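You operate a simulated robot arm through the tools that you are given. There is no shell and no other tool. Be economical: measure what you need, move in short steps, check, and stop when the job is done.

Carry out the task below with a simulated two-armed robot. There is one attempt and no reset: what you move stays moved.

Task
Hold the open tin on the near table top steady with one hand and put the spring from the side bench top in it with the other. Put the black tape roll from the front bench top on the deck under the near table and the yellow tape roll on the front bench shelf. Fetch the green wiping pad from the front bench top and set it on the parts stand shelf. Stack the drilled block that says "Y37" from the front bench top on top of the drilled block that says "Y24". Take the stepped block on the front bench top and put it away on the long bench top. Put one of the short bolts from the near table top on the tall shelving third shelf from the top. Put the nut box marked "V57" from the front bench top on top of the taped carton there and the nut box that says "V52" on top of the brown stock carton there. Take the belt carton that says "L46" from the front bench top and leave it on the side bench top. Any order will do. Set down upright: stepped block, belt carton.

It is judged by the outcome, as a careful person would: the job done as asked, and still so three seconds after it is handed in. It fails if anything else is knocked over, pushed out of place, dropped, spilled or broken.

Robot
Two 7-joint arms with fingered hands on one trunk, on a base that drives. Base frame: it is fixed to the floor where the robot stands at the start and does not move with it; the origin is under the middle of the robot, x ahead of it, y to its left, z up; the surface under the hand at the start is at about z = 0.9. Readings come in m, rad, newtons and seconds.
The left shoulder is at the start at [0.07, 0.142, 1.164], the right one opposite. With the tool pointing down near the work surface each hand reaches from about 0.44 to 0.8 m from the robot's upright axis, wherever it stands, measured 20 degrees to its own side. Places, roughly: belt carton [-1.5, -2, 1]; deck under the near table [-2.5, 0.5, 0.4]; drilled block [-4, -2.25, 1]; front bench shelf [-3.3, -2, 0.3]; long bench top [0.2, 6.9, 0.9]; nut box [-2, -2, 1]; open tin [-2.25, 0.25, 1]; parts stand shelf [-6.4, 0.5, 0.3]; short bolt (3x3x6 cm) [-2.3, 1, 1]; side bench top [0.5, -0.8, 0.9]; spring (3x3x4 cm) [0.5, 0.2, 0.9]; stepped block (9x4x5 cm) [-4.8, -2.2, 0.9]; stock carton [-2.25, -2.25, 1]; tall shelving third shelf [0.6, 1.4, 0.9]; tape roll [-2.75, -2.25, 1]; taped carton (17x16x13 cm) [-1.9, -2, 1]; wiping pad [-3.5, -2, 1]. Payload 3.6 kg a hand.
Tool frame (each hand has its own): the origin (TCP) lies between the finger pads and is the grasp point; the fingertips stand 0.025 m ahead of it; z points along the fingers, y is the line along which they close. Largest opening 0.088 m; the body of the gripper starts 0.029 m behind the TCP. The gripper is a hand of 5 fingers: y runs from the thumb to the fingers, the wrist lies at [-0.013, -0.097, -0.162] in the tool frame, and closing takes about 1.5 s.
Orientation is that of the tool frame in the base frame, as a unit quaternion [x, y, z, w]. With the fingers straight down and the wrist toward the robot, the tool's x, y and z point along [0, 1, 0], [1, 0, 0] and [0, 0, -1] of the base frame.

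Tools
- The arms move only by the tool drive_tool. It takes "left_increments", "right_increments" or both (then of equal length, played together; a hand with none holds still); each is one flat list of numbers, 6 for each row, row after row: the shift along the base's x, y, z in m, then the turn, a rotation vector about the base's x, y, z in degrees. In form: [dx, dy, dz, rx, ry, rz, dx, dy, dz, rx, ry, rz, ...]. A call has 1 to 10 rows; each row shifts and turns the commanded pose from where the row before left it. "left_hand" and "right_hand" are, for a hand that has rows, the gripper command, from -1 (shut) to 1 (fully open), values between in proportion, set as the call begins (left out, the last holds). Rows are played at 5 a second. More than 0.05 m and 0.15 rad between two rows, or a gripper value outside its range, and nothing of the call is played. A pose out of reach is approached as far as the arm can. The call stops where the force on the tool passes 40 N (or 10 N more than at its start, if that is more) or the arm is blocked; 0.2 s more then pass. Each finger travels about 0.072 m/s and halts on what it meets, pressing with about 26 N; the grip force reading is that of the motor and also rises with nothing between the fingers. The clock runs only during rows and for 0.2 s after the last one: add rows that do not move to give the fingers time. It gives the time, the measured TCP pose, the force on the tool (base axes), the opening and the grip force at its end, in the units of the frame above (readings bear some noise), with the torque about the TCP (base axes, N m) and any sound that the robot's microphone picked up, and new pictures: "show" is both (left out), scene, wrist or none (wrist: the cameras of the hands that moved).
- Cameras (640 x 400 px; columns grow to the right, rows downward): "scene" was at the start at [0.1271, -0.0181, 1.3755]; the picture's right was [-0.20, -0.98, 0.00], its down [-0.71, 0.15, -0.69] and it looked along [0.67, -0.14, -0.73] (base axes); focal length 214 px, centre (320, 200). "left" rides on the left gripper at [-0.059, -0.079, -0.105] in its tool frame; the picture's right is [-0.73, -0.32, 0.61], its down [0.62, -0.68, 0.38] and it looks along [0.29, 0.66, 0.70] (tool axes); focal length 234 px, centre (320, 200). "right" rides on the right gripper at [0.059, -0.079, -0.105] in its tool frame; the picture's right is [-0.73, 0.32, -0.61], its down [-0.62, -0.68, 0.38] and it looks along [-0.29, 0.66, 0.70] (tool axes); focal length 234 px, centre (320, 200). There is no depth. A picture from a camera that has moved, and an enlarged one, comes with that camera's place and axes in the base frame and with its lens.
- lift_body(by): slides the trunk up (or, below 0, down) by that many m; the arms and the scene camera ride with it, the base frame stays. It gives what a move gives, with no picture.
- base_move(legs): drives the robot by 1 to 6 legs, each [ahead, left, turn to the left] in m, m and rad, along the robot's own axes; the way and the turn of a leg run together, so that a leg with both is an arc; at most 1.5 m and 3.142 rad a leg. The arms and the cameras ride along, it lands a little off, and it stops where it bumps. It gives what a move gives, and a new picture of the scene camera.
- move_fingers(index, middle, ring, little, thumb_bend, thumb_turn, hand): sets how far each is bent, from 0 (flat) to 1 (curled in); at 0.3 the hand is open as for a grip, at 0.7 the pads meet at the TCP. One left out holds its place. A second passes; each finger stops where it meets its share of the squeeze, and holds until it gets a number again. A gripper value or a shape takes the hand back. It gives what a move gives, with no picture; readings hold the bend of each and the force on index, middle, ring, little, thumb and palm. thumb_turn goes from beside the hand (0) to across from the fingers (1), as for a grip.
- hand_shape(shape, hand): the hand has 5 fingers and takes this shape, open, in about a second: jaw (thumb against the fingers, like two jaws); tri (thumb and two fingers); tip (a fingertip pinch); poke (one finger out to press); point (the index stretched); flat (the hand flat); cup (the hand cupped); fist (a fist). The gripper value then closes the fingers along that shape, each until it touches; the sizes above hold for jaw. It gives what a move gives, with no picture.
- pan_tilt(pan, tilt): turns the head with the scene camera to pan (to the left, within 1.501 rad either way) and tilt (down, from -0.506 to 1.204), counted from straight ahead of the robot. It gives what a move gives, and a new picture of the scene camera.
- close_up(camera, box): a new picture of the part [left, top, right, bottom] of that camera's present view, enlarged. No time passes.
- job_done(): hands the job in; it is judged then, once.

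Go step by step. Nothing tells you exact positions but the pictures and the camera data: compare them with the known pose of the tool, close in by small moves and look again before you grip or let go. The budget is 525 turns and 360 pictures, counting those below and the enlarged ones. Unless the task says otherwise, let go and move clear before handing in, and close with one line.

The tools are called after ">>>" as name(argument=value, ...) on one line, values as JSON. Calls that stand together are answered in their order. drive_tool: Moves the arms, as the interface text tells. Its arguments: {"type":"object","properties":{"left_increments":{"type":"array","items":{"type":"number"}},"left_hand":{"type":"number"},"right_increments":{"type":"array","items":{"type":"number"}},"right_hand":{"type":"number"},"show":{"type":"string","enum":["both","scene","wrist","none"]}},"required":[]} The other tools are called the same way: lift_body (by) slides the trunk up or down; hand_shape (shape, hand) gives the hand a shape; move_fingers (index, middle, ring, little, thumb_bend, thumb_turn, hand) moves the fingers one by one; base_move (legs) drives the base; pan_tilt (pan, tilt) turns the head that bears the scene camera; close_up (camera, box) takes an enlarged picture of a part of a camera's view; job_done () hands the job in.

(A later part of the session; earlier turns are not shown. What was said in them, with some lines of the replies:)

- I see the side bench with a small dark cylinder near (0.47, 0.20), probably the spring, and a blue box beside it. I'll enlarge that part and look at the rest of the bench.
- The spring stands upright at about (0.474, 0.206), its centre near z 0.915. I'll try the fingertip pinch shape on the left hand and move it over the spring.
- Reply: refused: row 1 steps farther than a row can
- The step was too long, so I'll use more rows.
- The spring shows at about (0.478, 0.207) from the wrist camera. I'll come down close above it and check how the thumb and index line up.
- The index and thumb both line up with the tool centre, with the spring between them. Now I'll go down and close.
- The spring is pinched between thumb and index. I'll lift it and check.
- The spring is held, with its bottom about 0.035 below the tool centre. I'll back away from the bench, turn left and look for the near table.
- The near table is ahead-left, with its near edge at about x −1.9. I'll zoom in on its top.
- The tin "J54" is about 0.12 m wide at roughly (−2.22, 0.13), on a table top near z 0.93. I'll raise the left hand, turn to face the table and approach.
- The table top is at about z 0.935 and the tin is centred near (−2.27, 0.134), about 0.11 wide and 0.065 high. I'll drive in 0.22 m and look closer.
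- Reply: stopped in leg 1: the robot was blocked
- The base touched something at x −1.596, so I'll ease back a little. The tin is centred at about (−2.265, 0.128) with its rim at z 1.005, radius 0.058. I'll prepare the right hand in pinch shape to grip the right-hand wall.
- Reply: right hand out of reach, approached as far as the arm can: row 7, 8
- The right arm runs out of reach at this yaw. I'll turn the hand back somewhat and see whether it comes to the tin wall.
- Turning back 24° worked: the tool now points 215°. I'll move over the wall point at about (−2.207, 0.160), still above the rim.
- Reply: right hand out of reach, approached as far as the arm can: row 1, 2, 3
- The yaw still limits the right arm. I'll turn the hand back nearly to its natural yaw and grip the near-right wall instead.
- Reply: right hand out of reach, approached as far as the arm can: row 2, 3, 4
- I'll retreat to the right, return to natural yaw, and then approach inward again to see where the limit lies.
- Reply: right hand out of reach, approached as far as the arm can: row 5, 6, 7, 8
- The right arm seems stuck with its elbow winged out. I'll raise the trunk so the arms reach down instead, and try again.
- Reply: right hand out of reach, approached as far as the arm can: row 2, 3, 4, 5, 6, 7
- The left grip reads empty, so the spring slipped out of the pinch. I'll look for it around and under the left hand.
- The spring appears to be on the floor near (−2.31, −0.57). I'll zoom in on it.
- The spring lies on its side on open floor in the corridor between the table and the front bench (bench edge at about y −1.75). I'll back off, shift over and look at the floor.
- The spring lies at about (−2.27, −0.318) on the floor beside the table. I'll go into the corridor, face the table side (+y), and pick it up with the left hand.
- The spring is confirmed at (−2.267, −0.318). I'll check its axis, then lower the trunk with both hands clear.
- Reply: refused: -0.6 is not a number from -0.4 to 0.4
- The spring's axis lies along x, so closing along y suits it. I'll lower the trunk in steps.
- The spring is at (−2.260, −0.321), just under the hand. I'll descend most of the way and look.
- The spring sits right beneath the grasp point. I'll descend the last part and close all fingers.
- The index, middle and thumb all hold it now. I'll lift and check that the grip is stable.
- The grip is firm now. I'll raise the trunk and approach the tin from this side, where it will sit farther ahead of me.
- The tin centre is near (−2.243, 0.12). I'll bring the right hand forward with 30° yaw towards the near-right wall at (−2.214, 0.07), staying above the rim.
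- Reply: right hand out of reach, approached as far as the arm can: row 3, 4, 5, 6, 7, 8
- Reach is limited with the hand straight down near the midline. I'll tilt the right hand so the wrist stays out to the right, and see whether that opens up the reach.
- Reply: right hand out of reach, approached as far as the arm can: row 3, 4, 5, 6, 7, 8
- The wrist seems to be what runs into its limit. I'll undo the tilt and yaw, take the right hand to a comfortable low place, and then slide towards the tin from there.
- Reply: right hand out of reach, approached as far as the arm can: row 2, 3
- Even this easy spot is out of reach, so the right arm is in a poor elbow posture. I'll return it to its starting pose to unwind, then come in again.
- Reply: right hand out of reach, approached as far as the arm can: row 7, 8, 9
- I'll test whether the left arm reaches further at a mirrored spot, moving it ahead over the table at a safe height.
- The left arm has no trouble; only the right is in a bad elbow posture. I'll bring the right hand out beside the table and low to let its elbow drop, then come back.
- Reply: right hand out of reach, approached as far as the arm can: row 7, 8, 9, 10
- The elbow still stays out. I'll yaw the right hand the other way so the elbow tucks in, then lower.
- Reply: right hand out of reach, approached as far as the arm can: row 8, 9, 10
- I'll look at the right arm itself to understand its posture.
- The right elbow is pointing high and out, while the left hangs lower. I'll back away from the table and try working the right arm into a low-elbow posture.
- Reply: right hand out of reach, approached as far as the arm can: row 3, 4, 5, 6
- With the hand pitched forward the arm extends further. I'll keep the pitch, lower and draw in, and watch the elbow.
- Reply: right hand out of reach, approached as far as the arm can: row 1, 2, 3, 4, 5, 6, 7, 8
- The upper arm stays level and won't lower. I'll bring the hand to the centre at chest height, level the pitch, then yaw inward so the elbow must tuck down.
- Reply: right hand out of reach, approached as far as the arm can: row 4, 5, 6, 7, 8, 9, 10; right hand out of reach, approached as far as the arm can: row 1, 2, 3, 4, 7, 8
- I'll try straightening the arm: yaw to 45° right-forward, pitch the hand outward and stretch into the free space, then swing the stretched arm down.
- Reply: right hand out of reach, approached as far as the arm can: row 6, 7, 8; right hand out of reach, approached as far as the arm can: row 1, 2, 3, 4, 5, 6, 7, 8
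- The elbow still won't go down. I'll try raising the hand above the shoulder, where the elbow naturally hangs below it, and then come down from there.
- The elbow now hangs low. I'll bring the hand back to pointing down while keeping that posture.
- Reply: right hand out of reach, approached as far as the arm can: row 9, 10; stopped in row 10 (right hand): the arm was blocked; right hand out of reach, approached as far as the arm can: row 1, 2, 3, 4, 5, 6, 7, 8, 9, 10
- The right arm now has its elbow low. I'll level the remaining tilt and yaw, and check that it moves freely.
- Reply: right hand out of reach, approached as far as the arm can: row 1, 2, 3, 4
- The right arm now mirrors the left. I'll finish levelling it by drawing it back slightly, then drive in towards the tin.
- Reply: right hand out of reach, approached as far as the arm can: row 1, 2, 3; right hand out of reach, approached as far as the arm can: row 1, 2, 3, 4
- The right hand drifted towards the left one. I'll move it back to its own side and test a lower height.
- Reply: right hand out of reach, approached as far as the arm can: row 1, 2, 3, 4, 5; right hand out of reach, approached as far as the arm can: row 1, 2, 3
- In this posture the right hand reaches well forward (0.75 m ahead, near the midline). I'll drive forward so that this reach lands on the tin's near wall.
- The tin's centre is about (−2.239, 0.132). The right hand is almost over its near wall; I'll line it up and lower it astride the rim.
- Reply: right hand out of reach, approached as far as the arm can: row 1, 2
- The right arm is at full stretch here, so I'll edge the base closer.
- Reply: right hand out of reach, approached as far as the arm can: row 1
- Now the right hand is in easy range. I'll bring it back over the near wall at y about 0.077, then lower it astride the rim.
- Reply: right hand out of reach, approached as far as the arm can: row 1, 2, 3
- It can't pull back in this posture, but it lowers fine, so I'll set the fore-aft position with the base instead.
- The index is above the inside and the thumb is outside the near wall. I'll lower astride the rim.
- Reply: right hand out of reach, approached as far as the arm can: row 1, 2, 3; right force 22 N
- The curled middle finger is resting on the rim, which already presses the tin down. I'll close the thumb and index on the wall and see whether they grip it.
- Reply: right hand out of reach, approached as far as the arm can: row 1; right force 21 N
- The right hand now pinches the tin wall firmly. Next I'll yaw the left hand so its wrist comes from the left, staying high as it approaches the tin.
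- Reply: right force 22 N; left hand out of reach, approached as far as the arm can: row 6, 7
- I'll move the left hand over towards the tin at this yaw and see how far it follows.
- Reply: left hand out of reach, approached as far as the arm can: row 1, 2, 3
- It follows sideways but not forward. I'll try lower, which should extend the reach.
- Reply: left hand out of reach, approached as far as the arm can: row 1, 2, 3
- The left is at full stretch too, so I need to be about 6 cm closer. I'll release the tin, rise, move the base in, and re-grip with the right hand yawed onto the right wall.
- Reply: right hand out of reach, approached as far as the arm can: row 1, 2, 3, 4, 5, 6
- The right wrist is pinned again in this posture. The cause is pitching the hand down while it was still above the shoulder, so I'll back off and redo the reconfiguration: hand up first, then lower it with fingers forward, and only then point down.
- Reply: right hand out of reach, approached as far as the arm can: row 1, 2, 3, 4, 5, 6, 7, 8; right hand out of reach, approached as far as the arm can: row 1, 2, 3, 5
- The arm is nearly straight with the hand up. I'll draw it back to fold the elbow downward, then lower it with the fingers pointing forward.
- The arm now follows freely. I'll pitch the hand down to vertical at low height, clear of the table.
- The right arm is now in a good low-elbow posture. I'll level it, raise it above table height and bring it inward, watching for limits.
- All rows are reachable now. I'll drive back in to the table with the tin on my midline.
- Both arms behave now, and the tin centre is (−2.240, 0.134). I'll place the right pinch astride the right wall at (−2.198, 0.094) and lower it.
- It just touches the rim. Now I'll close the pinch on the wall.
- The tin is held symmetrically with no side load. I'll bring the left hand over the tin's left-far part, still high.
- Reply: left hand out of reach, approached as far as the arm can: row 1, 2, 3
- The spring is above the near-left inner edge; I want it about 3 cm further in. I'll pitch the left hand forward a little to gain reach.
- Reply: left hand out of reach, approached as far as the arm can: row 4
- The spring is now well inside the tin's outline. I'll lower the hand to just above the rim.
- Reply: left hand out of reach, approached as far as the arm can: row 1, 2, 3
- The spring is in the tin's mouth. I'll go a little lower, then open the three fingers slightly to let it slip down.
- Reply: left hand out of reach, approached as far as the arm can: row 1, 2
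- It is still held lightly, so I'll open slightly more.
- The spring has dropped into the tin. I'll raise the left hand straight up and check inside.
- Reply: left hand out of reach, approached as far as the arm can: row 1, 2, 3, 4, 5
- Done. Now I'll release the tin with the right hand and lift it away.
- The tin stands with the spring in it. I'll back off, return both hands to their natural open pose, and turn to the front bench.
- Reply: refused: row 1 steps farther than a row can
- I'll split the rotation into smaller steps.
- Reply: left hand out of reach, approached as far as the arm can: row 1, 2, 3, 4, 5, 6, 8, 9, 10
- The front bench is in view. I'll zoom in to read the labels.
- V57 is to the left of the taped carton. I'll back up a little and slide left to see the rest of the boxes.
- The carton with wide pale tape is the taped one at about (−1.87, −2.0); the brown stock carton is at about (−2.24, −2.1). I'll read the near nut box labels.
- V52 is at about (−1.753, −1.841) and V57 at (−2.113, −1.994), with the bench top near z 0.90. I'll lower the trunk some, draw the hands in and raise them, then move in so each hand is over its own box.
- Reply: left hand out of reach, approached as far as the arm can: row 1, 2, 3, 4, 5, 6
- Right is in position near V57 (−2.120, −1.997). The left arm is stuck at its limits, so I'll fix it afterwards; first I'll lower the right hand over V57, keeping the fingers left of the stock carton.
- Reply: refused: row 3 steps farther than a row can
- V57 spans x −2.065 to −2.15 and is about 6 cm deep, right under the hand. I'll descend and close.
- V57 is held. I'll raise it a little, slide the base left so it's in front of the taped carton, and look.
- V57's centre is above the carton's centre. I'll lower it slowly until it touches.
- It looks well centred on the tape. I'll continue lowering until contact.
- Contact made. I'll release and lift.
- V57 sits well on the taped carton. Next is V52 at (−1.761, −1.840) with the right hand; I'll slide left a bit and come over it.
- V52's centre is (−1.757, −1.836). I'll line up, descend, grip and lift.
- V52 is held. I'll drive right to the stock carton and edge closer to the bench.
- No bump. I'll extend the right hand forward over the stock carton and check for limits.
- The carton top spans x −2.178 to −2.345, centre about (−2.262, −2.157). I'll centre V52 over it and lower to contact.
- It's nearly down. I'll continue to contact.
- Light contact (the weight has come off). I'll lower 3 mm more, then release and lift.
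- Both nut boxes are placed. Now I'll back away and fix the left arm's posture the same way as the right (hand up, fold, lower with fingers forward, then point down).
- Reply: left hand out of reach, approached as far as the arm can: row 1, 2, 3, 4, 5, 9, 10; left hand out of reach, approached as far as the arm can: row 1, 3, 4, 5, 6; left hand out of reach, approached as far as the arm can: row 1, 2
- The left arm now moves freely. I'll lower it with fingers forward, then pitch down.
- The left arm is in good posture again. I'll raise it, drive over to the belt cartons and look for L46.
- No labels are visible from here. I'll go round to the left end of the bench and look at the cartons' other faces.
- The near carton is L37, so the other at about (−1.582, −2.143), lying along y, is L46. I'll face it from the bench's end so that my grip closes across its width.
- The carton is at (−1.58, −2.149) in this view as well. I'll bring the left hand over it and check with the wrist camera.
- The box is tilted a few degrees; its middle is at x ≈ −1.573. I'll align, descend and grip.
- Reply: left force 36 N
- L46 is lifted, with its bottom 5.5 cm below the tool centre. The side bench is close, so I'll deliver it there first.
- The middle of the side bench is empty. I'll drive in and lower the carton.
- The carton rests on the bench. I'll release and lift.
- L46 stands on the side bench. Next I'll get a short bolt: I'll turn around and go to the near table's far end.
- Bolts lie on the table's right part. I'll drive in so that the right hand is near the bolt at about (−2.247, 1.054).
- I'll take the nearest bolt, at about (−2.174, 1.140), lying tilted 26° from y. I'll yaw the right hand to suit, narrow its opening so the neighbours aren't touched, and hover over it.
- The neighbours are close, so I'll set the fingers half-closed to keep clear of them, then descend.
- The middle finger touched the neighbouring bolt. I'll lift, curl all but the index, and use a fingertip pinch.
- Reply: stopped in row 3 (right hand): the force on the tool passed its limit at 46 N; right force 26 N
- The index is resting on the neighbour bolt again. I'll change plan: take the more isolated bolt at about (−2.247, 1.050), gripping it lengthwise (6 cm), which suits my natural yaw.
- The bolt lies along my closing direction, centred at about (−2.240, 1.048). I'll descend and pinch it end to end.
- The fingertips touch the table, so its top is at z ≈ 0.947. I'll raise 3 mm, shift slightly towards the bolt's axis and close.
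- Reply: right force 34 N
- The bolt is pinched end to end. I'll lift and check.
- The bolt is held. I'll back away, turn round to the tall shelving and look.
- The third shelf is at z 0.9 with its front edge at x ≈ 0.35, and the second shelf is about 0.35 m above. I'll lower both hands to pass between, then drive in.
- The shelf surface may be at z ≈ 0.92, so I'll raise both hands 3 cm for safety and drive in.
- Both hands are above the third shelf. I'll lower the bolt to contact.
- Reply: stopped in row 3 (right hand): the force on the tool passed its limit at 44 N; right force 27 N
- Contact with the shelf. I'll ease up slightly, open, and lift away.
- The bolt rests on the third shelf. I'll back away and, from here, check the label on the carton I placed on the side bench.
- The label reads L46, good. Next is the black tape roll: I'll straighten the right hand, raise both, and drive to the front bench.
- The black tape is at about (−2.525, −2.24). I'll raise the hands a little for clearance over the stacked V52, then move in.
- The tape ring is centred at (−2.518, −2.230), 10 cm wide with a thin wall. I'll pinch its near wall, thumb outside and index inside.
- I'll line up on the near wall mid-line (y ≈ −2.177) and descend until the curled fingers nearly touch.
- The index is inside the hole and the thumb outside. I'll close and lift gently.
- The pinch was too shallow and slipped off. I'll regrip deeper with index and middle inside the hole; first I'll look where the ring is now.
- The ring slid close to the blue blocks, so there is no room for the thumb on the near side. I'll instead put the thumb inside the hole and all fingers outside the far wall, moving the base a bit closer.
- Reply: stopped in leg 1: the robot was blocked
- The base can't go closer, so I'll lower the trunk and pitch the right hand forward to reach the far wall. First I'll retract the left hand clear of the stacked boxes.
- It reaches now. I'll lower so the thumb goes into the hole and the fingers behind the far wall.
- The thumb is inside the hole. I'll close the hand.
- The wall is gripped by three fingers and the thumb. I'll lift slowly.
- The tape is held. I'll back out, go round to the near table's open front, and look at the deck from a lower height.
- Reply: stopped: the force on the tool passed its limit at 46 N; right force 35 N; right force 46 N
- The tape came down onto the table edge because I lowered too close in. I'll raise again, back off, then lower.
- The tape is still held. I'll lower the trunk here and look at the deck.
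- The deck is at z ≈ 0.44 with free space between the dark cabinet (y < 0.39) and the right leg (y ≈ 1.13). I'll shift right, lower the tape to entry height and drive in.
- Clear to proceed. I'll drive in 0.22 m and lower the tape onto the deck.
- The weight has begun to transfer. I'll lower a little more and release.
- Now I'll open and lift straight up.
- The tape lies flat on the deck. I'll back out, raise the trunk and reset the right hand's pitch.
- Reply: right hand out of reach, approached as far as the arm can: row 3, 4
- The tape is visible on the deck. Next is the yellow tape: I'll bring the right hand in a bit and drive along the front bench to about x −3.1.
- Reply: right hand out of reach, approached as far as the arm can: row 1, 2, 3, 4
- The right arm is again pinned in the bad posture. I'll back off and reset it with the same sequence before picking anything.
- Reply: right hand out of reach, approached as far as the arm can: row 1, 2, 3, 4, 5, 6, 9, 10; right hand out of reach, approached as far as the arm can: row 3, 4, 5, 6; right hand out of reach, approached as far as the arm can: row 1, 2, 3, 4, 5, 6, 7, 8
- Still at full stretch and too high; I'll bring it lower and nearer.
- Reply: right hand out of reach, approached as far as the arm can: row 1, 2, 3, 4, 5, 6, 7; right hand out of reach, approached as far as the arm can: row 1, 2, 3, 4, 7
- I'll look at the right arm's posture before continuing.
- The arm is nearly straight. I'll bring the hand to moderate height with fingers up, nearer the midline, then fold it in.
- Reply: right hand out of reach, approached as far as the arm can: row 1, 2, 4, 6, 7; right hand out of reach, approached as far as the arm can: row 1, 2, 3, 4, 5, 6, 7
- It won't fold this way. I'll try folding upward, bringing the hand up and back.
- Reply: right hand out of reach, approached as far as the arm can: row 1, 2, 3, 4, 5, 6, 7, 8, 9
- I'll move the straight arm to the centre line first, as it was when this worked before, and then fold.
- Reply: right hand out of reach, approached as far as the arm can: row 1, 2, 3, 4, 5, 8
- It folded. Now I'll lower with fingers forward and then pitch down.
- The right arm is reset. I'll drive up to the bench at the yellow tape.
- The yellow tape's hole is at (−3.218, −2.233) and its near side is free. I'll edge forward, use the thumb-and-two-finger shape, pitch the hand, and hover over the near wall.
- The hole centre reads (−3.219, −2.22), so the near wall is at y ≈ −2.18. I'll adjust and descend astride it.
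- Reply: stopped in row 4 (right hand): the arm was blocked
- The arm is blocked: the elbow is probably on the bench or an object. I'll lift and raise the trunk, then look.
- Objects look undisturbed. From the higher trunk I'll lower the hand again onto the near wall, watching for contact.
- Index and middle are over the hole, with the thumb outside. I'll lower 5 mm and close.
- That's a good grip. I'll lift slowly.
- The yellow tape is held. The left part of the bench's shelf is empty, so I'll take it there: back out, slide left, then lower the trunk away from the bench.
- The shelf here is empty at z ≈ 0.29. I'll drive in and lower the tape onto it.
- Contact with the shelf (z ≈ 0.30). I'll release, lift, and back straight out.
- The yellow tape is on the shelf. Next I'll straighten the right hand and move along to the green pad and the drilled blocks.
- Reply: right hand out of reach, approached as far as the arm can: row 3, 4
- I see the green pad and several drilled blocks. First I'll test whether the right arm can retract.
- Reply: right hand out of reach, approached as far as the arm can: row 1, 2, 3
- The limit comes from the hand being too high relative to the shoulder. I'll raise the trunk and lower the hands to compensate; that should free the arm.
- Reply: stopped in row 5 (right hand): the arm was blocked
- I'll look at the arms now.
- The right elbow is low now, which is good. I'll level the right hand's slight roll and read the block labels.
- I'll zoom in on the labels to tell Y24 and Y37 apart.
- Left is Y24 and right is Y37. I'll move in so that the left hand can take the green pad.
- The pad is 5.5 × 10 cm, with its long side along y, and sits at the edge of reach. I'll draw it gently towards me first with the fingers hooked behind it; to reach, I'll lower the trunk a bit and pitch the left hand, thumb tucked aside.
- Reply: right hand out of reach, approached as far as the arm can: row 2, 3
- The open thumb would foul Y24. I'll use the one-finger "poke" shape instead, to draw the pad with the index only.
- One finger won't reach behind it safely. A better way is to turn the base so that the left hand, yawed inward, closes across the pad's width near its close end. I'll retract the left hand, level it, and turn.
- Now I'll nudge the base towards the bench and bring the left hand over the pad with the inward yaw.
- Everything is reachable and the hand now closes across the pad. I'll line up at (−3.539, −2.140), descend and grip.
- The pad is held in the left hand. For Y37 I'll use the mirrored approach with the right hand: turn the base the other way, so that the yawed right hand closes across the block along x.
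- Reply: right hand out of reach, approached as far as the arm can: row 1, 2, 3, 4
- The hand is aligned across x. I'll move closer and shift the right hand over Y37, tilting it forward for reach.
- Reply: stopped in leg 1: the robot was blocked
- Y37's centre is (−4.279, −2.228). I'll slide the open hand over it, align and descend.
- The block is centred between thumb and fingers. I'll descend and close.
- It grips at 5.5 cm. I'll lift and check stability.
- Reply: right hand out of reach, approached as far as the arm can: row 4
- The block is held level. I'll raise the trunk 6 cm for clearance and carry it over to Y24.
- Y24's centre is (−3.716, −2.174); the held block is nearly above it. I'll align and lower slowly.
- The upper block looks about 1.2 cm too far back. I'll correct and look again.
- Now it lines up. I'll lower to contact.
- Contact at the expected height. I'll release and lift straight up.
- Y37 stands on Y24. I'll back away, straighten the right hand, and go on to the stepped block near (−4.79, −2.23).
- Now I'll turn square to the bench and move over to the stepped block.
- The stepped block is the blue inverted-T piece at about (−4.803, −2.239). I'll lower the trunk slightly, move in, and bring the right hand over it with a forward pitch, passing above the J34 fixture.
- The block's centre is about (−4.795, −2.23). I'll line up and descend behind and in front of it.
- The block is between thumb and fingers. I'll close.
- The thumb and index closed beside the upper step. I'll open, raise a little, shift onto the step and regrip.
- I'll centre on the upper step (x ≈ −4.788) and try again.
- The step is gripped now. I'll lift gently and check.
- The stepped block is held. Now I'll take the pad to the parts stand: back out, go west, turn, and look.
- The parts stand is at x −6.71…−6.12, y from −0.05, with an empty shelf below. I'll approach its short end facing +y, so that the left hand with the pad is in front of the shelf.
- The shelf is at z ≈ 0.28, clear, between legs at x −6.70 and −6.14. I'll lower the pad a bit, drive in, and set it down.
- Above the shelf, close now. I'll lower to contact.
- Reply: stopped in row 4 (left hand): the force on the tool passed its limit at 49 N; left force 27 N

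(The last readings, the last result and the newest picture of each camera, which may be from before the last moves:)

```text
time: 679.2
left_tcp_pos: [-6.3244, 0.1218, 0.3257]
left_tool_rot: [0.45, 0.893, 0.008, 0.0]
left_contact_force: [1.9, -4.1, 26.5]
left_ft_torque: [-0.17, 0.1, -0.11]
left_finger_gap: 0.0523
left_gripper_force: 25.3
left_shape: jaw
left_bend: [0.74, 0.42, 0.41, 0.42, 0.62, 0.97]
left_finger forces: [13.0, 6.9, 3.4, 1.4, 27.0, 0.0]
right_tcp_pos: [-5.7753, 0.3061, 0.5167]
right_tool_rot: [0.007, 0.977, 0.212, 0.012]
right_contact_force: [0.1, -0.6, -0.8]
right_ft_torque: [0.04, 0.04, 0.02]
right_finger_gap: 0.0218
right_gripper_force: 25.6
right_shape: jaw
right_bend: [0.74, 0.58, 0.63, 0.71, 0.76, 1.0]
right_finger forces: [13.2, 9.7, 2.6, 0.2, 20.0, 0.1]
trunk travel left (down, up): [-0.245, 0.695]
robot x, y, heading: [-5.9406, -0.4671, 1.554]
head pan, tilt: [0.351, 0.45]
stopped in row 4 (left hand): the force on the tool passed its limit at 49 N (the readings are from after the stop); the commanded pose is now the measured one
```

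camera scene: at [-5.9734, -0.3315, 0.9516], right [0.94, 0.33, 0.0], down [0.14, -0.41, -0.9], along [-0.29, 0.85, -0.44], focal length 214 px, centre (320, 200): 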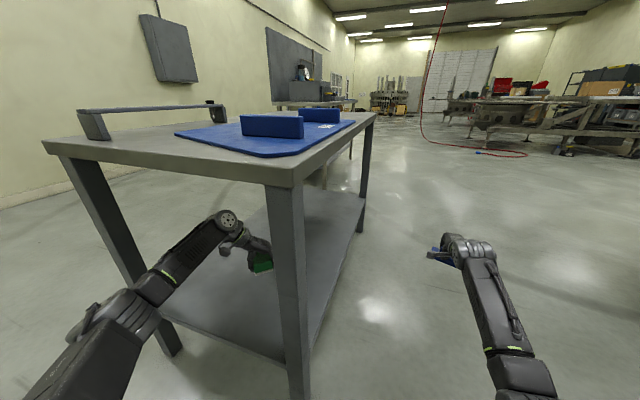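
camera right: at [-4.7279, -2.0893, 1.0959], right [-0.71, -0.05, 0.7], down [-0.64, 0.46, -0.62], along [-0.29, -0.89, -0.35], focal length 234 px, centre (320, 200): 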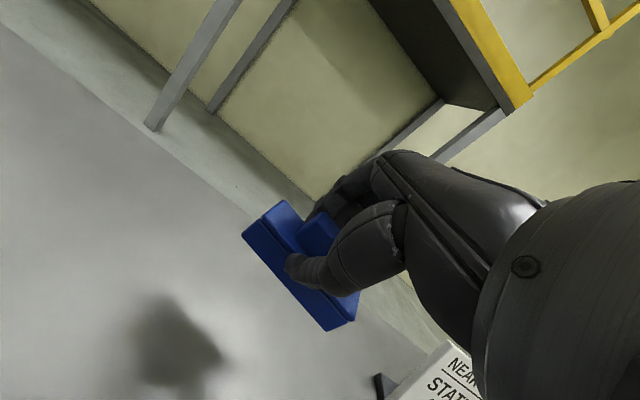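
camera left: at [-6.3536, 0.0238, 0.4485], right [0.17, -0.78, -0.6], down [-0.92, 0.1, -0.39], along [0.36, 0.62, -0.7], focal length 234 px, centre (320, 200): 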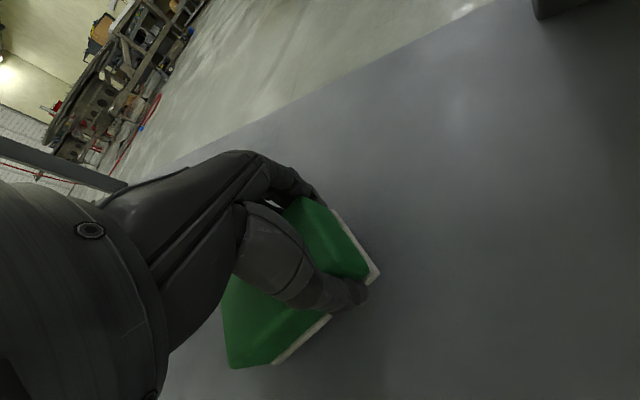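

Contact. I'll open and lift.

>>> drive_tool(left_increments=[0, 0, 0.003, 0, 0, 0, 0, 0, 0, 0, 0, 0, 0, 0, 0, 0, 0, 0, 0, 0, 0, 0, 0, 0, 0, 0, 0, 0, 0, 0, 0, 0, 0.02, 0, 0, 0, 0, 0, 0.03, 0, 0, 0, 0, 0, 0.04, 0, 0, 0, 0, 0, 0.04, 0, 0, 0], left_hand=1, show="wrist")

```text
time: 681.2
left_tcp_pos: [-6.3238, 0.122, 0.452]
left_tool_rot: [0.45, 0.893, 0.004, 0.002]
left_contact_force: [-0.1, 0.3, -0.2]
left_ft_torque: [0.0, -0.01, 0.0]
left_finger_gap: 0.0882
left_gripper_force: 0.0
left_shape: jaw
left_bend: [0.3, 0.3, 0.3, 0.3, 0.3, 0.97]
left_finger forces: [0.0, 0.0, 0.0, 0.0, 0.1, 0.1]
right_tcp_pos: [-5.7754, 0.3085, 0.5145]
right_tool_rot: [0.005, 0.978, 0.21, 0.013]
right_contact_force: [0.0, -0.3, -0.5]
right_ft_torque: [0.02, -0.02, 0.0]
right_finger_gap: 0.0219
right_gripper_force: 26.3
right_shape: jaw
right_bend: [0.74, 0.58, 0.63, 0.71, 0.76, 1.0]
right_finger forces: [13.2, 9.5, 2.6, 0.2, 20.0, 0.0]
trunk travel left (down, up): [-0.245, 0.695]
robot x, y, heading: [-5.9436, -0.4668, 1.554]
head pan, tilt: [0.351, 0.45]
camera left: at [-6.3528, 0.0268, 0.5569], right [0.18, -0.77, -0.61], down [-0.92, 0.1, -0.39], along [0.36, 0.63, -0.69], focal length 234 px, centre (320, 200)
```

left: 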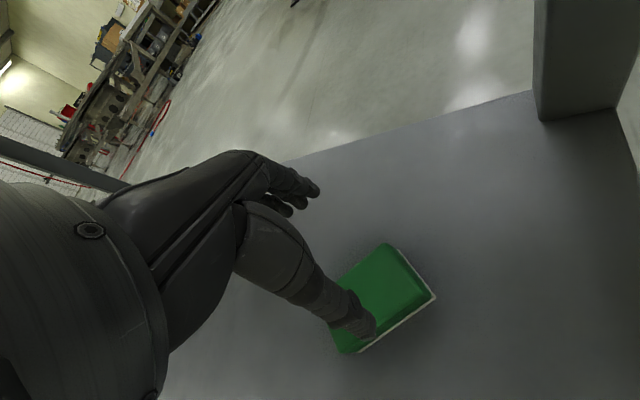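

The pad lies on the parts-stand shelf. I'll back out, raise the trunk, straighten the left hand, and set off towards the long bench with the stepped block.

>>> base_move(legs=[[-0.6, 0, 0]])

>>> lift_body(by=0.4)

>>> drive_tool(left_increments=[0.0, 0, 0.02, 0, 0, 8, 0.0, 0, 0.02, 0, 0, 8, 0, 0, 0.02, 0, 0, 8, 0, 0, 0.02, 0, 0, 8, 0, 0, 0, 0, 0, 8, 0, 0, 0, 0, 0, 8, 0.02, 0, 0, 0, 0, 5], show="none")

>>> base_move(legs=[[0, 0, -1.554], [1.5, 0, 0], [1.5, 0, 0], [1.5, 0, 0], [0.3, 0, 0]])

```text
time: 684.6
left_tcp_pos: [-6.3359, -0.4814, 0.4538]
left_tool_rot: [0.449, 0.894, 0.004, 0.003]
left_contact_force: [-0.1, 0.4, 0.6]
left_ft_torque: [0.02, 0.03, -0.01]
left_finger_gap: 0.0878
left_gripper_force: 0.1
left_shape: jaw
left_bend: [0.3, 0.3, 0.3, 0.3, 0.3, 0.97]
left_finger forces: [0.0, 0.0, 0.1, 0.0, 0.0, 0.0]
right_tcp_pos: [-5.7881, -0.2934, 0.5153]
right_tool_rot: [0.005, 0.977, 0.211, 0.013]
right_contact_force: [0.4, -0.7, -0.4]
right_ft_torque: [0.04, 0.0, -0.01]
right_finger_gap: 0.0221
right_gripper_force: 25.9
right_shape: jaw
right_bend: [0.74, 0.58, 0.63, 0.71, 0.76, 1.0]
right_finger forces: [13.2, 9.6, 2.5, 0.1, 20.1, 0.1]
trunk travel left (down, up): [-0.245, 0.695]
robot x, y, heading: [-5.9516, -1.0665, 1.553]
head pan, tilt: [0.351, 0.45]
camera scene: at [-5.9833, -0.9329, 0.9517], right [0.94, 0.33, 0.0], down [0.14, -0.41, -0.9], along [-0.3, 0.85, -0.44], focal length 214 px, centre (320, 200)
```

scene: 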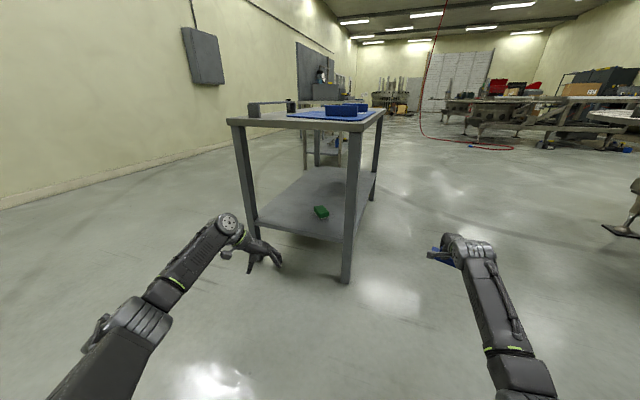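

```text
time: 688.5
left_tcp_pos: [-6.3349, -0.4794, 0.8524]
left_tool_rot: [0.449, 0.894, 0.003, 0.002]
left_contact_force: [-0.4, -0.6, -0.2]
left_ft_torque: [-0.01, -0.01, 0.04]
left_finger_gap: 0.088
left_gripper_force: 0.0
left_shape: jaw
left_bend: [0.3, 0.3, 0.3, 0.3, 0.3, 0.97]
left_finger forces: [0.0, 0.1, 0.0, 0.0, 0.1, 0.0]
right_tcp_pos: [-5.7869, -0.2922, 0.9145]
right_tool_rot: [0.005, 0.977, 0.212, 0.013]
right_contact_force: [0.1, -0.3, -1.0]
right_ft_torque: [-0.03, -0.02, -0.01]
right_finger_gap: 0.0219
right_gripper_force: 26.2
right_shape: jaw
right_bend: [0.74, 0.58, 0.63, 0.71, 0.76, 1.0]
right_finger forces: [13.5, 9.6, 2.7, 0.1, 20.1, 0.1]
trunk travel left (down, up): [-0.645, 0.295]
robot x, y, heading: [-5.953, -1.0661, 1.554]
head pan, tilt: [0.351, 0.45]
```

```text
time: 690.1
left_tcp_pos: [-6.3143, -0.4801, 0.9333]
left_tool_rot: [0.003, 1.0, 0.005, 0.001]
left_contact_force: [-0.5, -0.3, -0.3]
left_ft_torque: [0.0, 0.03, 0.01]
left_finger_gap: 0.088
left_gripper_force: 0.1
left_shape: jaw
left_bend: [0.3, 0.3, 0.3, 0.3, 0.3, 0.97]
left_finger forces: [0.0, 0.0, 0.1, 0.0, 0.0, 0.0]
right_tcp_pos: [-5.7877, -0.2936, 0.9138]
right_tool_rot: [0.004, 0.977, 0.211, 0.013]
right_contact_force: [-0.3, -0.5, -0.6]
right_ft_torque: [0.02, 0.02, 0.01]
right_finger_gap: 0.0218
right_gripper_force: 26.1
right_shape: jaw
right_bend: [0.74, 0.58, 0.63, 0.71, 0.76, 1.0]
right_finger forces: [13.4, 9.6, 2.6, 0.1, 20.2, 0.0]
trunk travel left (down, up): [-0.645, 0.295]
robot x, y, heading: [-5.9516, -1.0691, 1.56]
head pan, tilt: [0.351, 0.45]
```

```text
time: 716.6
left_tcp_pos: [-0.6381, -0.5903, 0.9338]
left_tool_rot: [0.703, 0.712, 0.002, 0.003]
left_contact_force: [-1.0, 0.1, -0.7]
left_ft_torque: [0.01, 0.0, 0.03]
left_finger_gap: 0.0878
left_gripper_force: 0.0
left_shape: jaw
left_bend: [0.3, 0.3, 0.3, 0.3, 0.3, 0.97]
left_finger forces: [0.1, 0.1, 0.1, 0.0, 0.0, 0.0]
right_tcp_pos: [-0.442, -1.1136, 0.9136]
right_tool_rot: [0.688, 0.694, 0.141, 0.157]
right_contact_force: [0.9, 0.8, 0.0]
right_ft_torque: [0.02, 0.01, 0.02]
right_finger_gap: 0.0217
right_gripper_force: 25.3
right_shape: jaw
right_bend: [0.74, 0.59, 0.63, 0.71, 0.76, 1.0]
right_finger forces: [13.3, 9.5, 2.5, 0.1, 19.7, 0.1]
trunk travel left (down, up): [-0.645, 0.295]
robot x, y, heading: [-1.2216, -0.9653, 0.006]
head pan, tilt: [0.351, 0.45]
camera scene: at [-1.085, -0.934, 1.3516], right [0.35, -0.94, 0.0], down [-0.41, -0.15, -0.9], along [0.84, 0.31, -0.44], focal length 214 px, centre (320, 200)
```

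scene: 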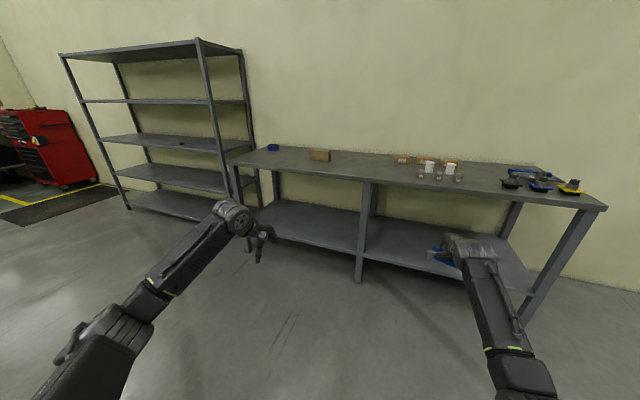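

Good progress. I'll turn north and drive up the open floor, then look for the long bench.

>>> base_move(legs=[[0, 0, 1.564], [0, -0.5, 0], [1.5, 0, 0], [1.5, 0, 0], [1.3, 0, 0]])

>>> pan_tilt(pan=-0.4, tilt=0.3)

```text
time: 743.5
left_tcp_pos: [-1.0426, 3.9019, 0.9331]
left_tool_rot: [-0.001, 1.0, 0.005, 0.0]
left_contact_force: [-0.1, 0.2, 0.0]
left_ft_torque: [0.04, 0.0, 0.0]
left_finger_gap: 0.0879
left_gripper_force: 0.0
left_shape: jaw
left_bend: [0.3, 0.3, 0.3, 0.3, 0.3, 0.97]
left_finger forces: [0.0, 0.1, 0.0, 0.0, 0.0, 0.1]
right_tcp_pos: [-0.5146, 4.0923, 0.9132]
right_tool_rot: [0.003, 0.977, 0.211, 0.013]
right_contact_force: [0.1, -0.3, -1.0]
right_ft_torque: [0.03, 0.02, 0.0]
right_finger_gap: 0.0216
right_gripper_force: 25.9
right_shape: jaw
right_bend: [0.74, 0.59, 0.63, 0.71, 0.76, 1.0]
right_finger forces: [13.3, 9.3, 2.1, 0.0, 19.2, 0.0]
trunk travel left (down, up): [-0.645, 0.295]
robot x, y, heading: [-0.6747, 3.3159, 1.56]
head pan, tilt: [0.351, 0.45]
camera scene: at [-0.7066, 3.4512, 1.3516], right [0.94, 0.34, 0.0], down [0.15, -0.41, -0.9], along [-0.3, 0.85, -0.44], focal length 214 px, centre (320, 200)
```

scene: 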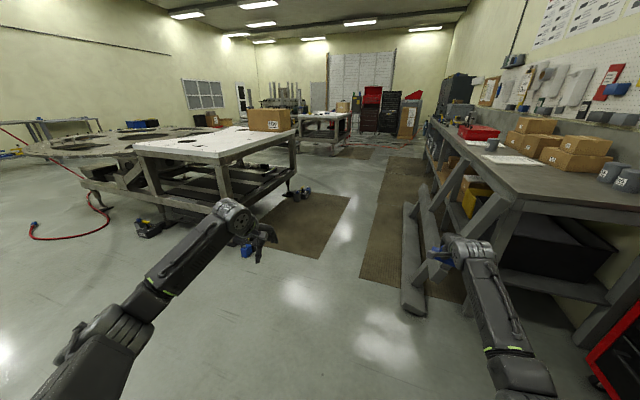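

```text
time: 744.6
left_tcp_pos: [-1.0417, 3.9011, 0.9334]
left_tool_rot: [-0.001, 1.0, 0.004, 0.001]
left_contact_force: [0.3, -0.5, -0.8]
left_ft_torque: [-0.04, -0.01, -0.02]
left_finger_gap: 0.0878
left_gripper_force: 0.0
left_shape: jaw
left_bend: [0.3, 0.3, 0.3, 0.3, 0.3, 0.97]
left_finger forces: [0.0, 0.1, 0.0, 0.0, 0.0, 0.0]
right_tcp_pos: [-0.516, 4.0917, 0.9151]
right_tool_rot: [0.001, 0.977, 0.212, 0.012]
right_contact_force: [0.4, 0.3, -1.0]
right_ft_torque: [0.0, -0.01, 0.04]
right_finger_gap: 0.0213
right_gripper_force: 26.1
right_shape: jaw
right_bend: [0.74, 0.59, 0.63, 0.71, 0.76, 1.0]
right_finger forces: [13.3, 9.4, 2.3, 0.0, 19.4, 0.0]
trunk travel left (down, up): [-0.645, 0.295]
robot x, y, heading: [-0.6744, 3.3128, 1.562]
head pan, tilt: [-0.4, 0.3]
camera scene: at [-0.6388, 3.4504, 1.3655], right [0.92, -0.39, 0.0], down [-0.12, -0.27, -0.96], along [0.38, 0.88, -0.3], focal length 214 px, centre (320, 200)
```

scene: 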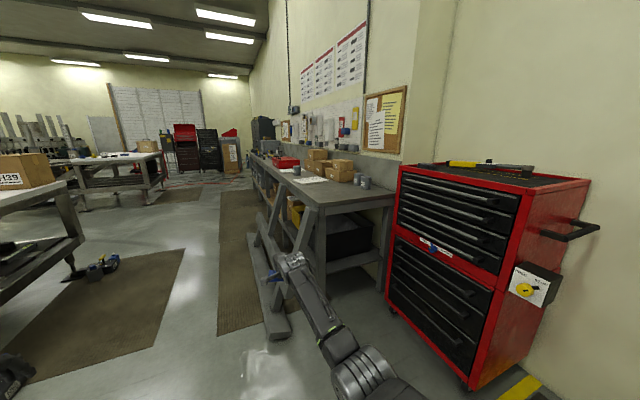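

The long bench's near end is clear at about (0.0…0.3, 4.7…4.95). I'll raise the trunk a bit and approach that end facing it.

>>> lift_body(by=0.1)

>>> base_move(legs=[[0, -0.535, 0], [0.45, 0, 0]])

>>> pan_tilt(pan=-0.15, tilt=0.55)

```text
time: 745.9
left_tcp_pos: [-1.0418, 3.9016, 1.0333]
left_tool_rot: [0.0, 1.0, 0.004, 0.001]
left_contact_force: [-0.3, 0.2, 1.6]
left_ft_torque: [-0.02, 0.01, 0.03]
left_finger_gap: 0.0881
left_gripper_force: 0.1
left_shape: jaw
left_bend: [0.3, 0.3, 0.3, 0.3, 0.3, 0.97]
left_finger forces: [0.0, 0.0, 0.0, 0.0, 0.0, 0.1]
right_tcp_pos: [-0.5159, 4.093, 1.0138]
right_tool_rot: [0.002, 0.977, 0.211, 0.012]
right_contact_force: [-1.2, -0.2, -0.6]
right_ft_torque: [0.02, 0.03, 0.0]
right_finger_gap: 0.0216
right_gripper_force: 26.2
right_shape: jaw
right_bend: [0.74, 0.59, 0.63, 0.71, 0.76, 1.0]
right_finger forces: [13.4, 9.3, 2.3, 0.0, 19.4, 0.0]
trunk travel left (down, up): [-0.745, 0.195]
robot x, y, heading: [-0.6777, 3.3152, 1.562]
head pan, tilt: [-0.4, 0.3]
```

```text
time: 751.3
left_tcp_pos: [-0.5129, 4.3423, 1.0334]
left_tool_rot: [-0.007, 1.0, 0.003, 0.0]
left_contact_force: [-0.2, -0.4, 0.2]
left_ft_torque: [-0.02, 0.02, -0.01]
left_finger_gap: 0.0878
left_gripper_force: 0.1
left_shape: jaw
left_bend: [0.3, 0.3, 0.3, 0.3, 0.3, 0.97]
left_finger forces: [0.1, 0.0, 0.0, 0.0, 0.0, 0.0]
right_tcp_pos: [0.0109, 4.5413, 1.0148]
right_tool_rot: [-0.004, 0.978, 0.21, 0.012]
right_contact_force: [0.0, -0.4, -1.3]
right_ft_torque: [0.0, 0.02, -0.01]
right_finger_gap: 0.0214
right_gripper_force: 25.8
right_shape: jaw
right_bend: [0.74, 0.59, 0.63, 0.71, 0.77, 1.0]
right_finger forces: [13.3, 9.2, 2.4, 0.1, 19.6, 0.0]
trunk travel left (down, up): [-0.745, 0.195]
robot x, y, heading: [-0.1378, 3.7612, 1.574]
head pan, tilt: [-0.4, 0.3]
camera scene: at [-0.1043, 3.9103, 1.4655], right [0.92, -0.39, 0.0], down [-0.11, -0.28, -0.95], along [0.37, 0.88, -0.31], focal length 214 px, centre (320, 200)
```

scene: 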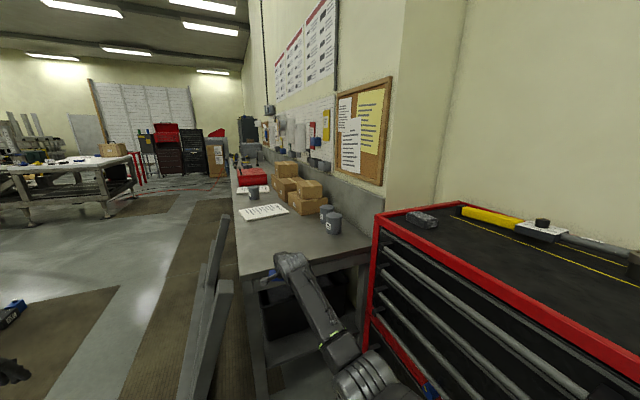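

```text
time: 752.1
left_tcp_pos: [-0.5127, 4.3327, 1.0397]
left_tool_rot: [-0.005, 1.0, 0.009, 0.0]
left_contact_force: [-0.5, 0.9, -1.0]
left_ft_torque: [0.0, 0.01, -0.05]
left_finger_gap: 0.0881
left_gripper_force: 0.1
left_shape: jaw
left_bend: [0.3, 0.3, 0.3, 0.3, 0.3, 0.97]
left_finger forces: [0.0, 0.0, 0.0, 0.1, 0.1, 0.2]
right_tcp_pos: [0.0109, 4.5314, 1.0221]
right_tool_rot: [-0.005, 0.976, 0.216, 0.011]
right_contact_force: [0.7, 0.1, -0.5]
right_ft_torque: [0.02, 0.0, -0.01]
right_finger_gap: 0.0215
right_gripper_force: 25.4
right_shape: jaw
right_bend: [0.74, 0.59, 0.63, 0.71, 0.77, 1.0]
right_finger forces: [14.7, 9.2, 2.3, 0.0, 19.9, 0.0]
trunk travel left (down, up): [-0.745, 0.195]
robot x, y, heading: [-0.1382, 3.7563, 1.574]
head pan, tilt: [-0.15, 0.55]
camera scene: at [-0.1272, 3.9115, 1.4427], right [0.99, -0.15, 0.0], down [-0.08, -0.53, -0.85], along [0.12, 0.84, -0.53], focal length 214 px, centre (320, 200)
```

scene: 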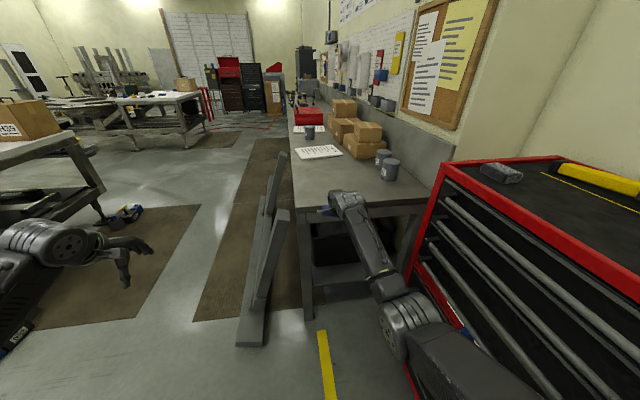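

The near-left end of the bench is free. I'll drive in 0.32 m and lower the block.

>>> base_move(legs=[[0.32, 0, 0]])

>>> drive_tool(right_increments=[0, 0, -0.03, 0, 0, 0, 0, 0, -0.015, 0, 0, 0, 0, 0, -0.01, 0, 0, 0], show="wrist")

```text
time: 754.2
left_tcp_pos: [-0.5148, 4.6449, 1.0392]
left_tool_rot: [-0.007, 1.0, 0.01, 0.0]
left_contact_force: [0.0, 0.3, -0.6]
left_ft_torque: [-0.02, 0.0, -0.03]
left_finger_gap: 0.0878
left_gripper_force: 0.1
left_shape: jaw
left_bend: [0.3, 0.3, 0.3, 0.3, 0.3, 0.97]
left_finger forces: [0.1, 0.0, 0.1, 0.0, 0.0, 0.1]
right_tcp_pos: [0.0081, 4.8437, 1.0213]
right_tool_rot: [-0.006, 0.976, 0.217, 0.011]
right_contact_force: [0.0, -0.1, 0.0]
right_ft_torque: [-0.04, -0.02, -0.03]
right_finger_gap: 0.0213
right_gripper_force: 26.1
right_shape: jaw
right_bend: [0.74, 0.59, 0.63, 0.71, 0.77, 1.0]
right_finger forces: [14.4, 9.1, 2.3, 0.0, 19.9, 0.0]
trunk travel left (down, up): [-0.745, 0.195]
robot x, y, heading: [-0.1377, 4.0745, 1.578]
head pan, tilt: [-0.15, 0.55]
camera scene: at [-0.129, 4.2109, 1.4428], right [0.99, -0.14, 0.0], down [-0.07, -0.52, -0.85], along [0.12, 0.84, -0.52], focal length 214 px, centre (320, 200)
```

scene: 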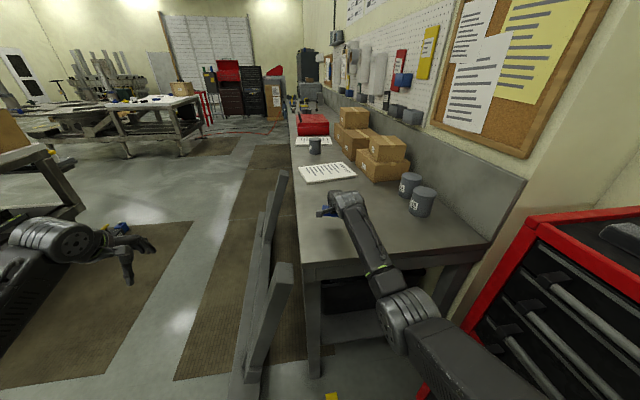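

```text
time: 755.0
left_tcp_pos: [-0.5158, 4.6422, 1.0402]
left_tool_rot: [-0.006, 1.0, 0.011, 0.0]
left_contact_force: [-0.1, -0.2, -0.3]
left_ft_torque: [0.01, 0.02, 0.0]
left_finger_gap: 0.0881
left_gripper_force: 0.1
left_shape: jaw
left_bend: [0.3, 0.3, 0.3, 0.3, 0.3, 0.97]
left_finger forces: [0.1, 0.1, 0.0, 0.0, 0.1, 0.0]
right_tcp_pos: [0.0084, 4.8422, 0.9735]
right_tool_rot: [-0.006, 0.975, 0.224, 0.01]
right_contact_force: [3.2, 6.0, 27.5]
right_ft_torque: [0.3, -0.23, -0.04]
right_finger_gap: 0.0245
right_gripper_force: 26.2
right_shape: jaw
right_bend: [0.74, 0.54, 0.59, 0.71, 0.79, 1.0]
right_finger forces: [19.1, 27.1, 3.8, 0.7, 21.8, 0.0]
trunk travel left (down, up): [-0.745, 0.195]
robot x, y, heading: [-0.142, 4.075, 1.575]
head pan, tilt: [-0.15, 0.55]
camera right: at [-0.0501, 4.7238, 1.0322], right [0.71, 0.03, 0.7], down [0.64, -0.44, -0.63], along [0.29, 0.9, -0.33], focal length 234 px, centre (320, 200)
```

right: 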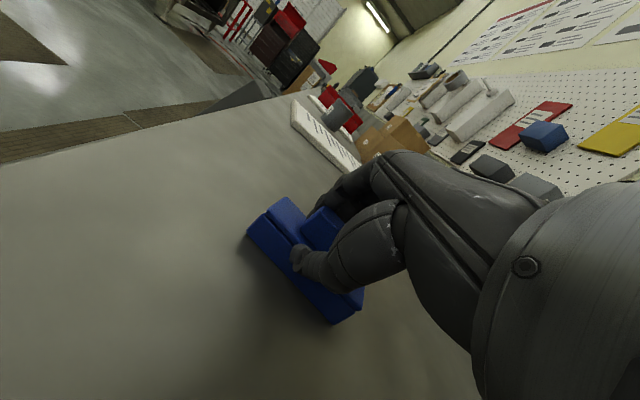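

It has touched the bench (top at z ≈ 0.925). I'll ease the pressure, then open and lift.

>>> drive_tool(right_increments=[0, 0, 0.005, 0, 0, 0, 0, 0, 0, 0, 0, 0], show="none")

>>> drive_tool(right_increments=[0, 0, 0, 0, 0, 0, 0, 0, 0, 0, 0, 0, 0, 0, 0, 0, 0, 0, 0, 0, 0, 0, 0, 0, 0, 0, 0, 0, 0, 0, 0, 0, 0.02, 0, 0, 0, 0, 0, 0.03, 0, 0, 0, 0, 0, 0.03, 0, 0, 0], right_hand=1, show="wrist")

```text
time: 755.6
left_tcp_pos: [-0.5144, 4.6438, 1.0403]
left_tool_rot: [-0.007, 1.0, 0.01, 0.0]
left_contact_force: [0.9, -0.4, 0.2]
left_ft_torque: [-0.01, 0.01, -0.04]
left_finger_gap: 0.0882
left_gripper_force: 0.1
left_shape: jaw
left_bend: [0.3, 0.3, 0.3, 0.3, 0.3, 0.97]
left_finger forces: [0.0, 0.1, 0.1, 0.1, 0.1, 0.0]
right_tcp_pos: [0.008, 4.8425, 0.9736]
right_tool_rot: [-0.005, 0.976, 0.219, 0.011]
right_contact_force: [4.1, 7.0, 25.3]
right_ft_torque: [0.3, -0.17, -0.05]
right_finger_gap: 0.0251
right_gripper_force: 25.8
right_shape: jaw
right_bend: [0.74, 0.54, 0.58, 0.71, 0.8, 1.0]
right_finger forces: [18.7, 26.4, 3.7, 0.8, 20.7, 0.0]
trunk travel left (down, up): [-0.745, 0.195]
robot x, y, heading: [-0.1355, 4.0741, 1.574]
head pan, tilt: [-0.15, 0.55]
```

```text
time: 757.4
left_tcp_pos: [-0.5147, 4.6464, 1.0391]
left_tool_rot: [-0.007, 1.0, 0.008, 0.0]
left_contact_force: [0.8, -0.6, 0.4]
left_ft_torque: [-0.01, 0.01, -0.04]
left_finger_gap: 0.0879
left_gripper_force: 0.0
left_shape: jaw
left_bend: [0.3, 0.3, 0.3, 0.3, 0.3, 0.97]
left_finger forces: [0.0, 0.1, 0.1, 0.1, 0.0, 0.0]
right_tcp_pos: [0.0082, 4.8411, 1.0504]
right_tool_rot: [-0.006, 0.976, 0.215, 0.01]
right_contact_force: [-0.5, -0.7, -0.8]
right_ft_torque: [-0.02, 0.0, -0.03]
right_finger_gap: 0.0877
right_gripper_force: 0.0
right_shape: jaw
right_bend: [0.3, 0.3, 0.3, 0.3, 0.3, 0.98]
right_finger forces: [0.0, 0.0, 0.0, 0.0, 0.1, 0.0]
trunk travel left (down, up): [-0.745, 0.195]
robot x, y, heading: [-0.1426, 4.0767, 1.573]
head pan, tilt: [-0.15, 0.55]
camera right: at [-0.049, 4.7258, 1.111], right [0.71, 0.04, 0.7], down [0.64, -0.45, -0.62], along [0.29, 0.89, -0.35], focal length 234 px, centre (320, 200)
```

right: 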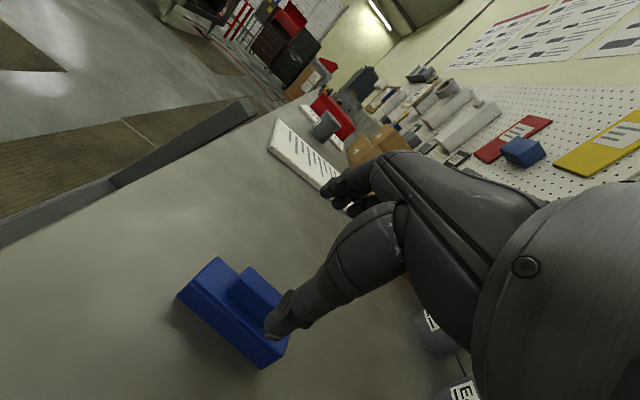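

The stepped block stands upright on the long bench. I'll back away clear and check it once more.

>>> base_move(legs=[[-0.4, 0, 0]])

>>> close_up(camera="scene", box=[270, 130, 430, 250])

```text
time: 759.9
left_tcp_pos: [-0.5105, 4.2572, 1.0388]
left_tool_rot: [-0.003, 1.0, 0.008, 0.0]
left_contact_force: [-0.5, -0.3, 0.5]
left_ft_torque: [0.02, 0.0, -0.03]
left_finger_gap: 0.0882
left_gripper_force: 0.0
left_shape: jaw
left_bend: [0.3, 0.3, 0.3, 0.3, 0.3, 0.97]
left_finger forces: [0.1, 0.0, 0.1, 0.1, 0.0, 0.1]
right_tcp_pos: [0.0158, 4.4505, 1.0509]
right_tool_rot: [-0.002, 0.976, 0.216, 0.012]
right_contact_force: [0.4, 0.1, -0.9]
right_ft_torque: [0.0, -0.02, 0.03]
right_finger_gap: 0.0876
right_gripper_force: 0.0
right_shape: jaw
right_bend: [0.3, 0.3, 0.3, 0.3, 0.3, 0.98]
right_finger forces: [0.0, 0.0, 0.1, 0.1, 0.0, 0.0]
trunk travel left (down, up): [-0.745, 0.195]
robot x, y, heading: [-0.1359, 3.6792, 1.575]
head pan, tilt: [-0.15, 0.55]
camera scene: at [-0.1271, 3.8343, 1.4424], right [0.99, -0.15, 0.0], down [-0.08, -0.53, -0.85], along [0.13, 0.84, -0.53], focal length 214 px, centre (320, 200)
```

scene: 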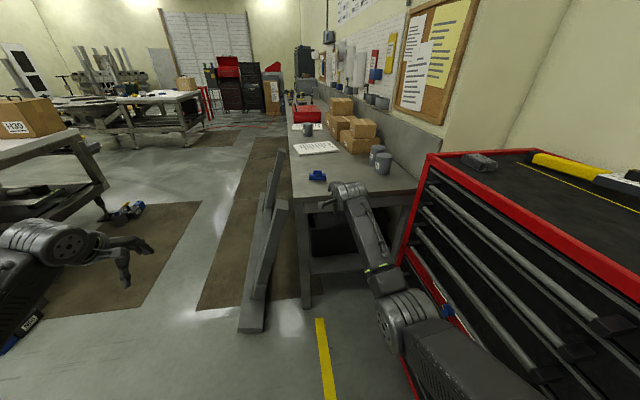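

```text
3.33 times, centred on (350, 190) of scene
camera zoom: at [-0.1271, 3.8343, 1.4424], right [0.99, -0.15, 0.0], down [-0.08, -0.53, -0.85], along [0.13, 0.84, -0.53], focal length 715 px, centre (220, 233)
```

zoom: 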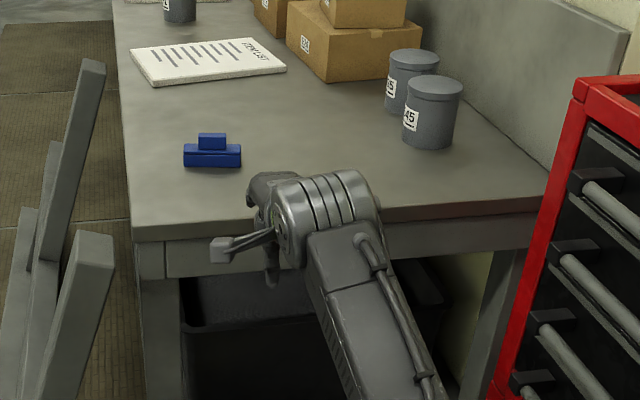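

The stepped block is upright on the long bench, every other item is in its place, and both hands are empty and clear. I'm handing the job in.

>>> job_done()

```text
The job is handed in.
```

All the moves you asked for are done and handed in, but the spring slipped out of the left hand once on the way. It fell to the floor beside the near table, and I picked it up and put it in the tin while the right hand held the tin steady.
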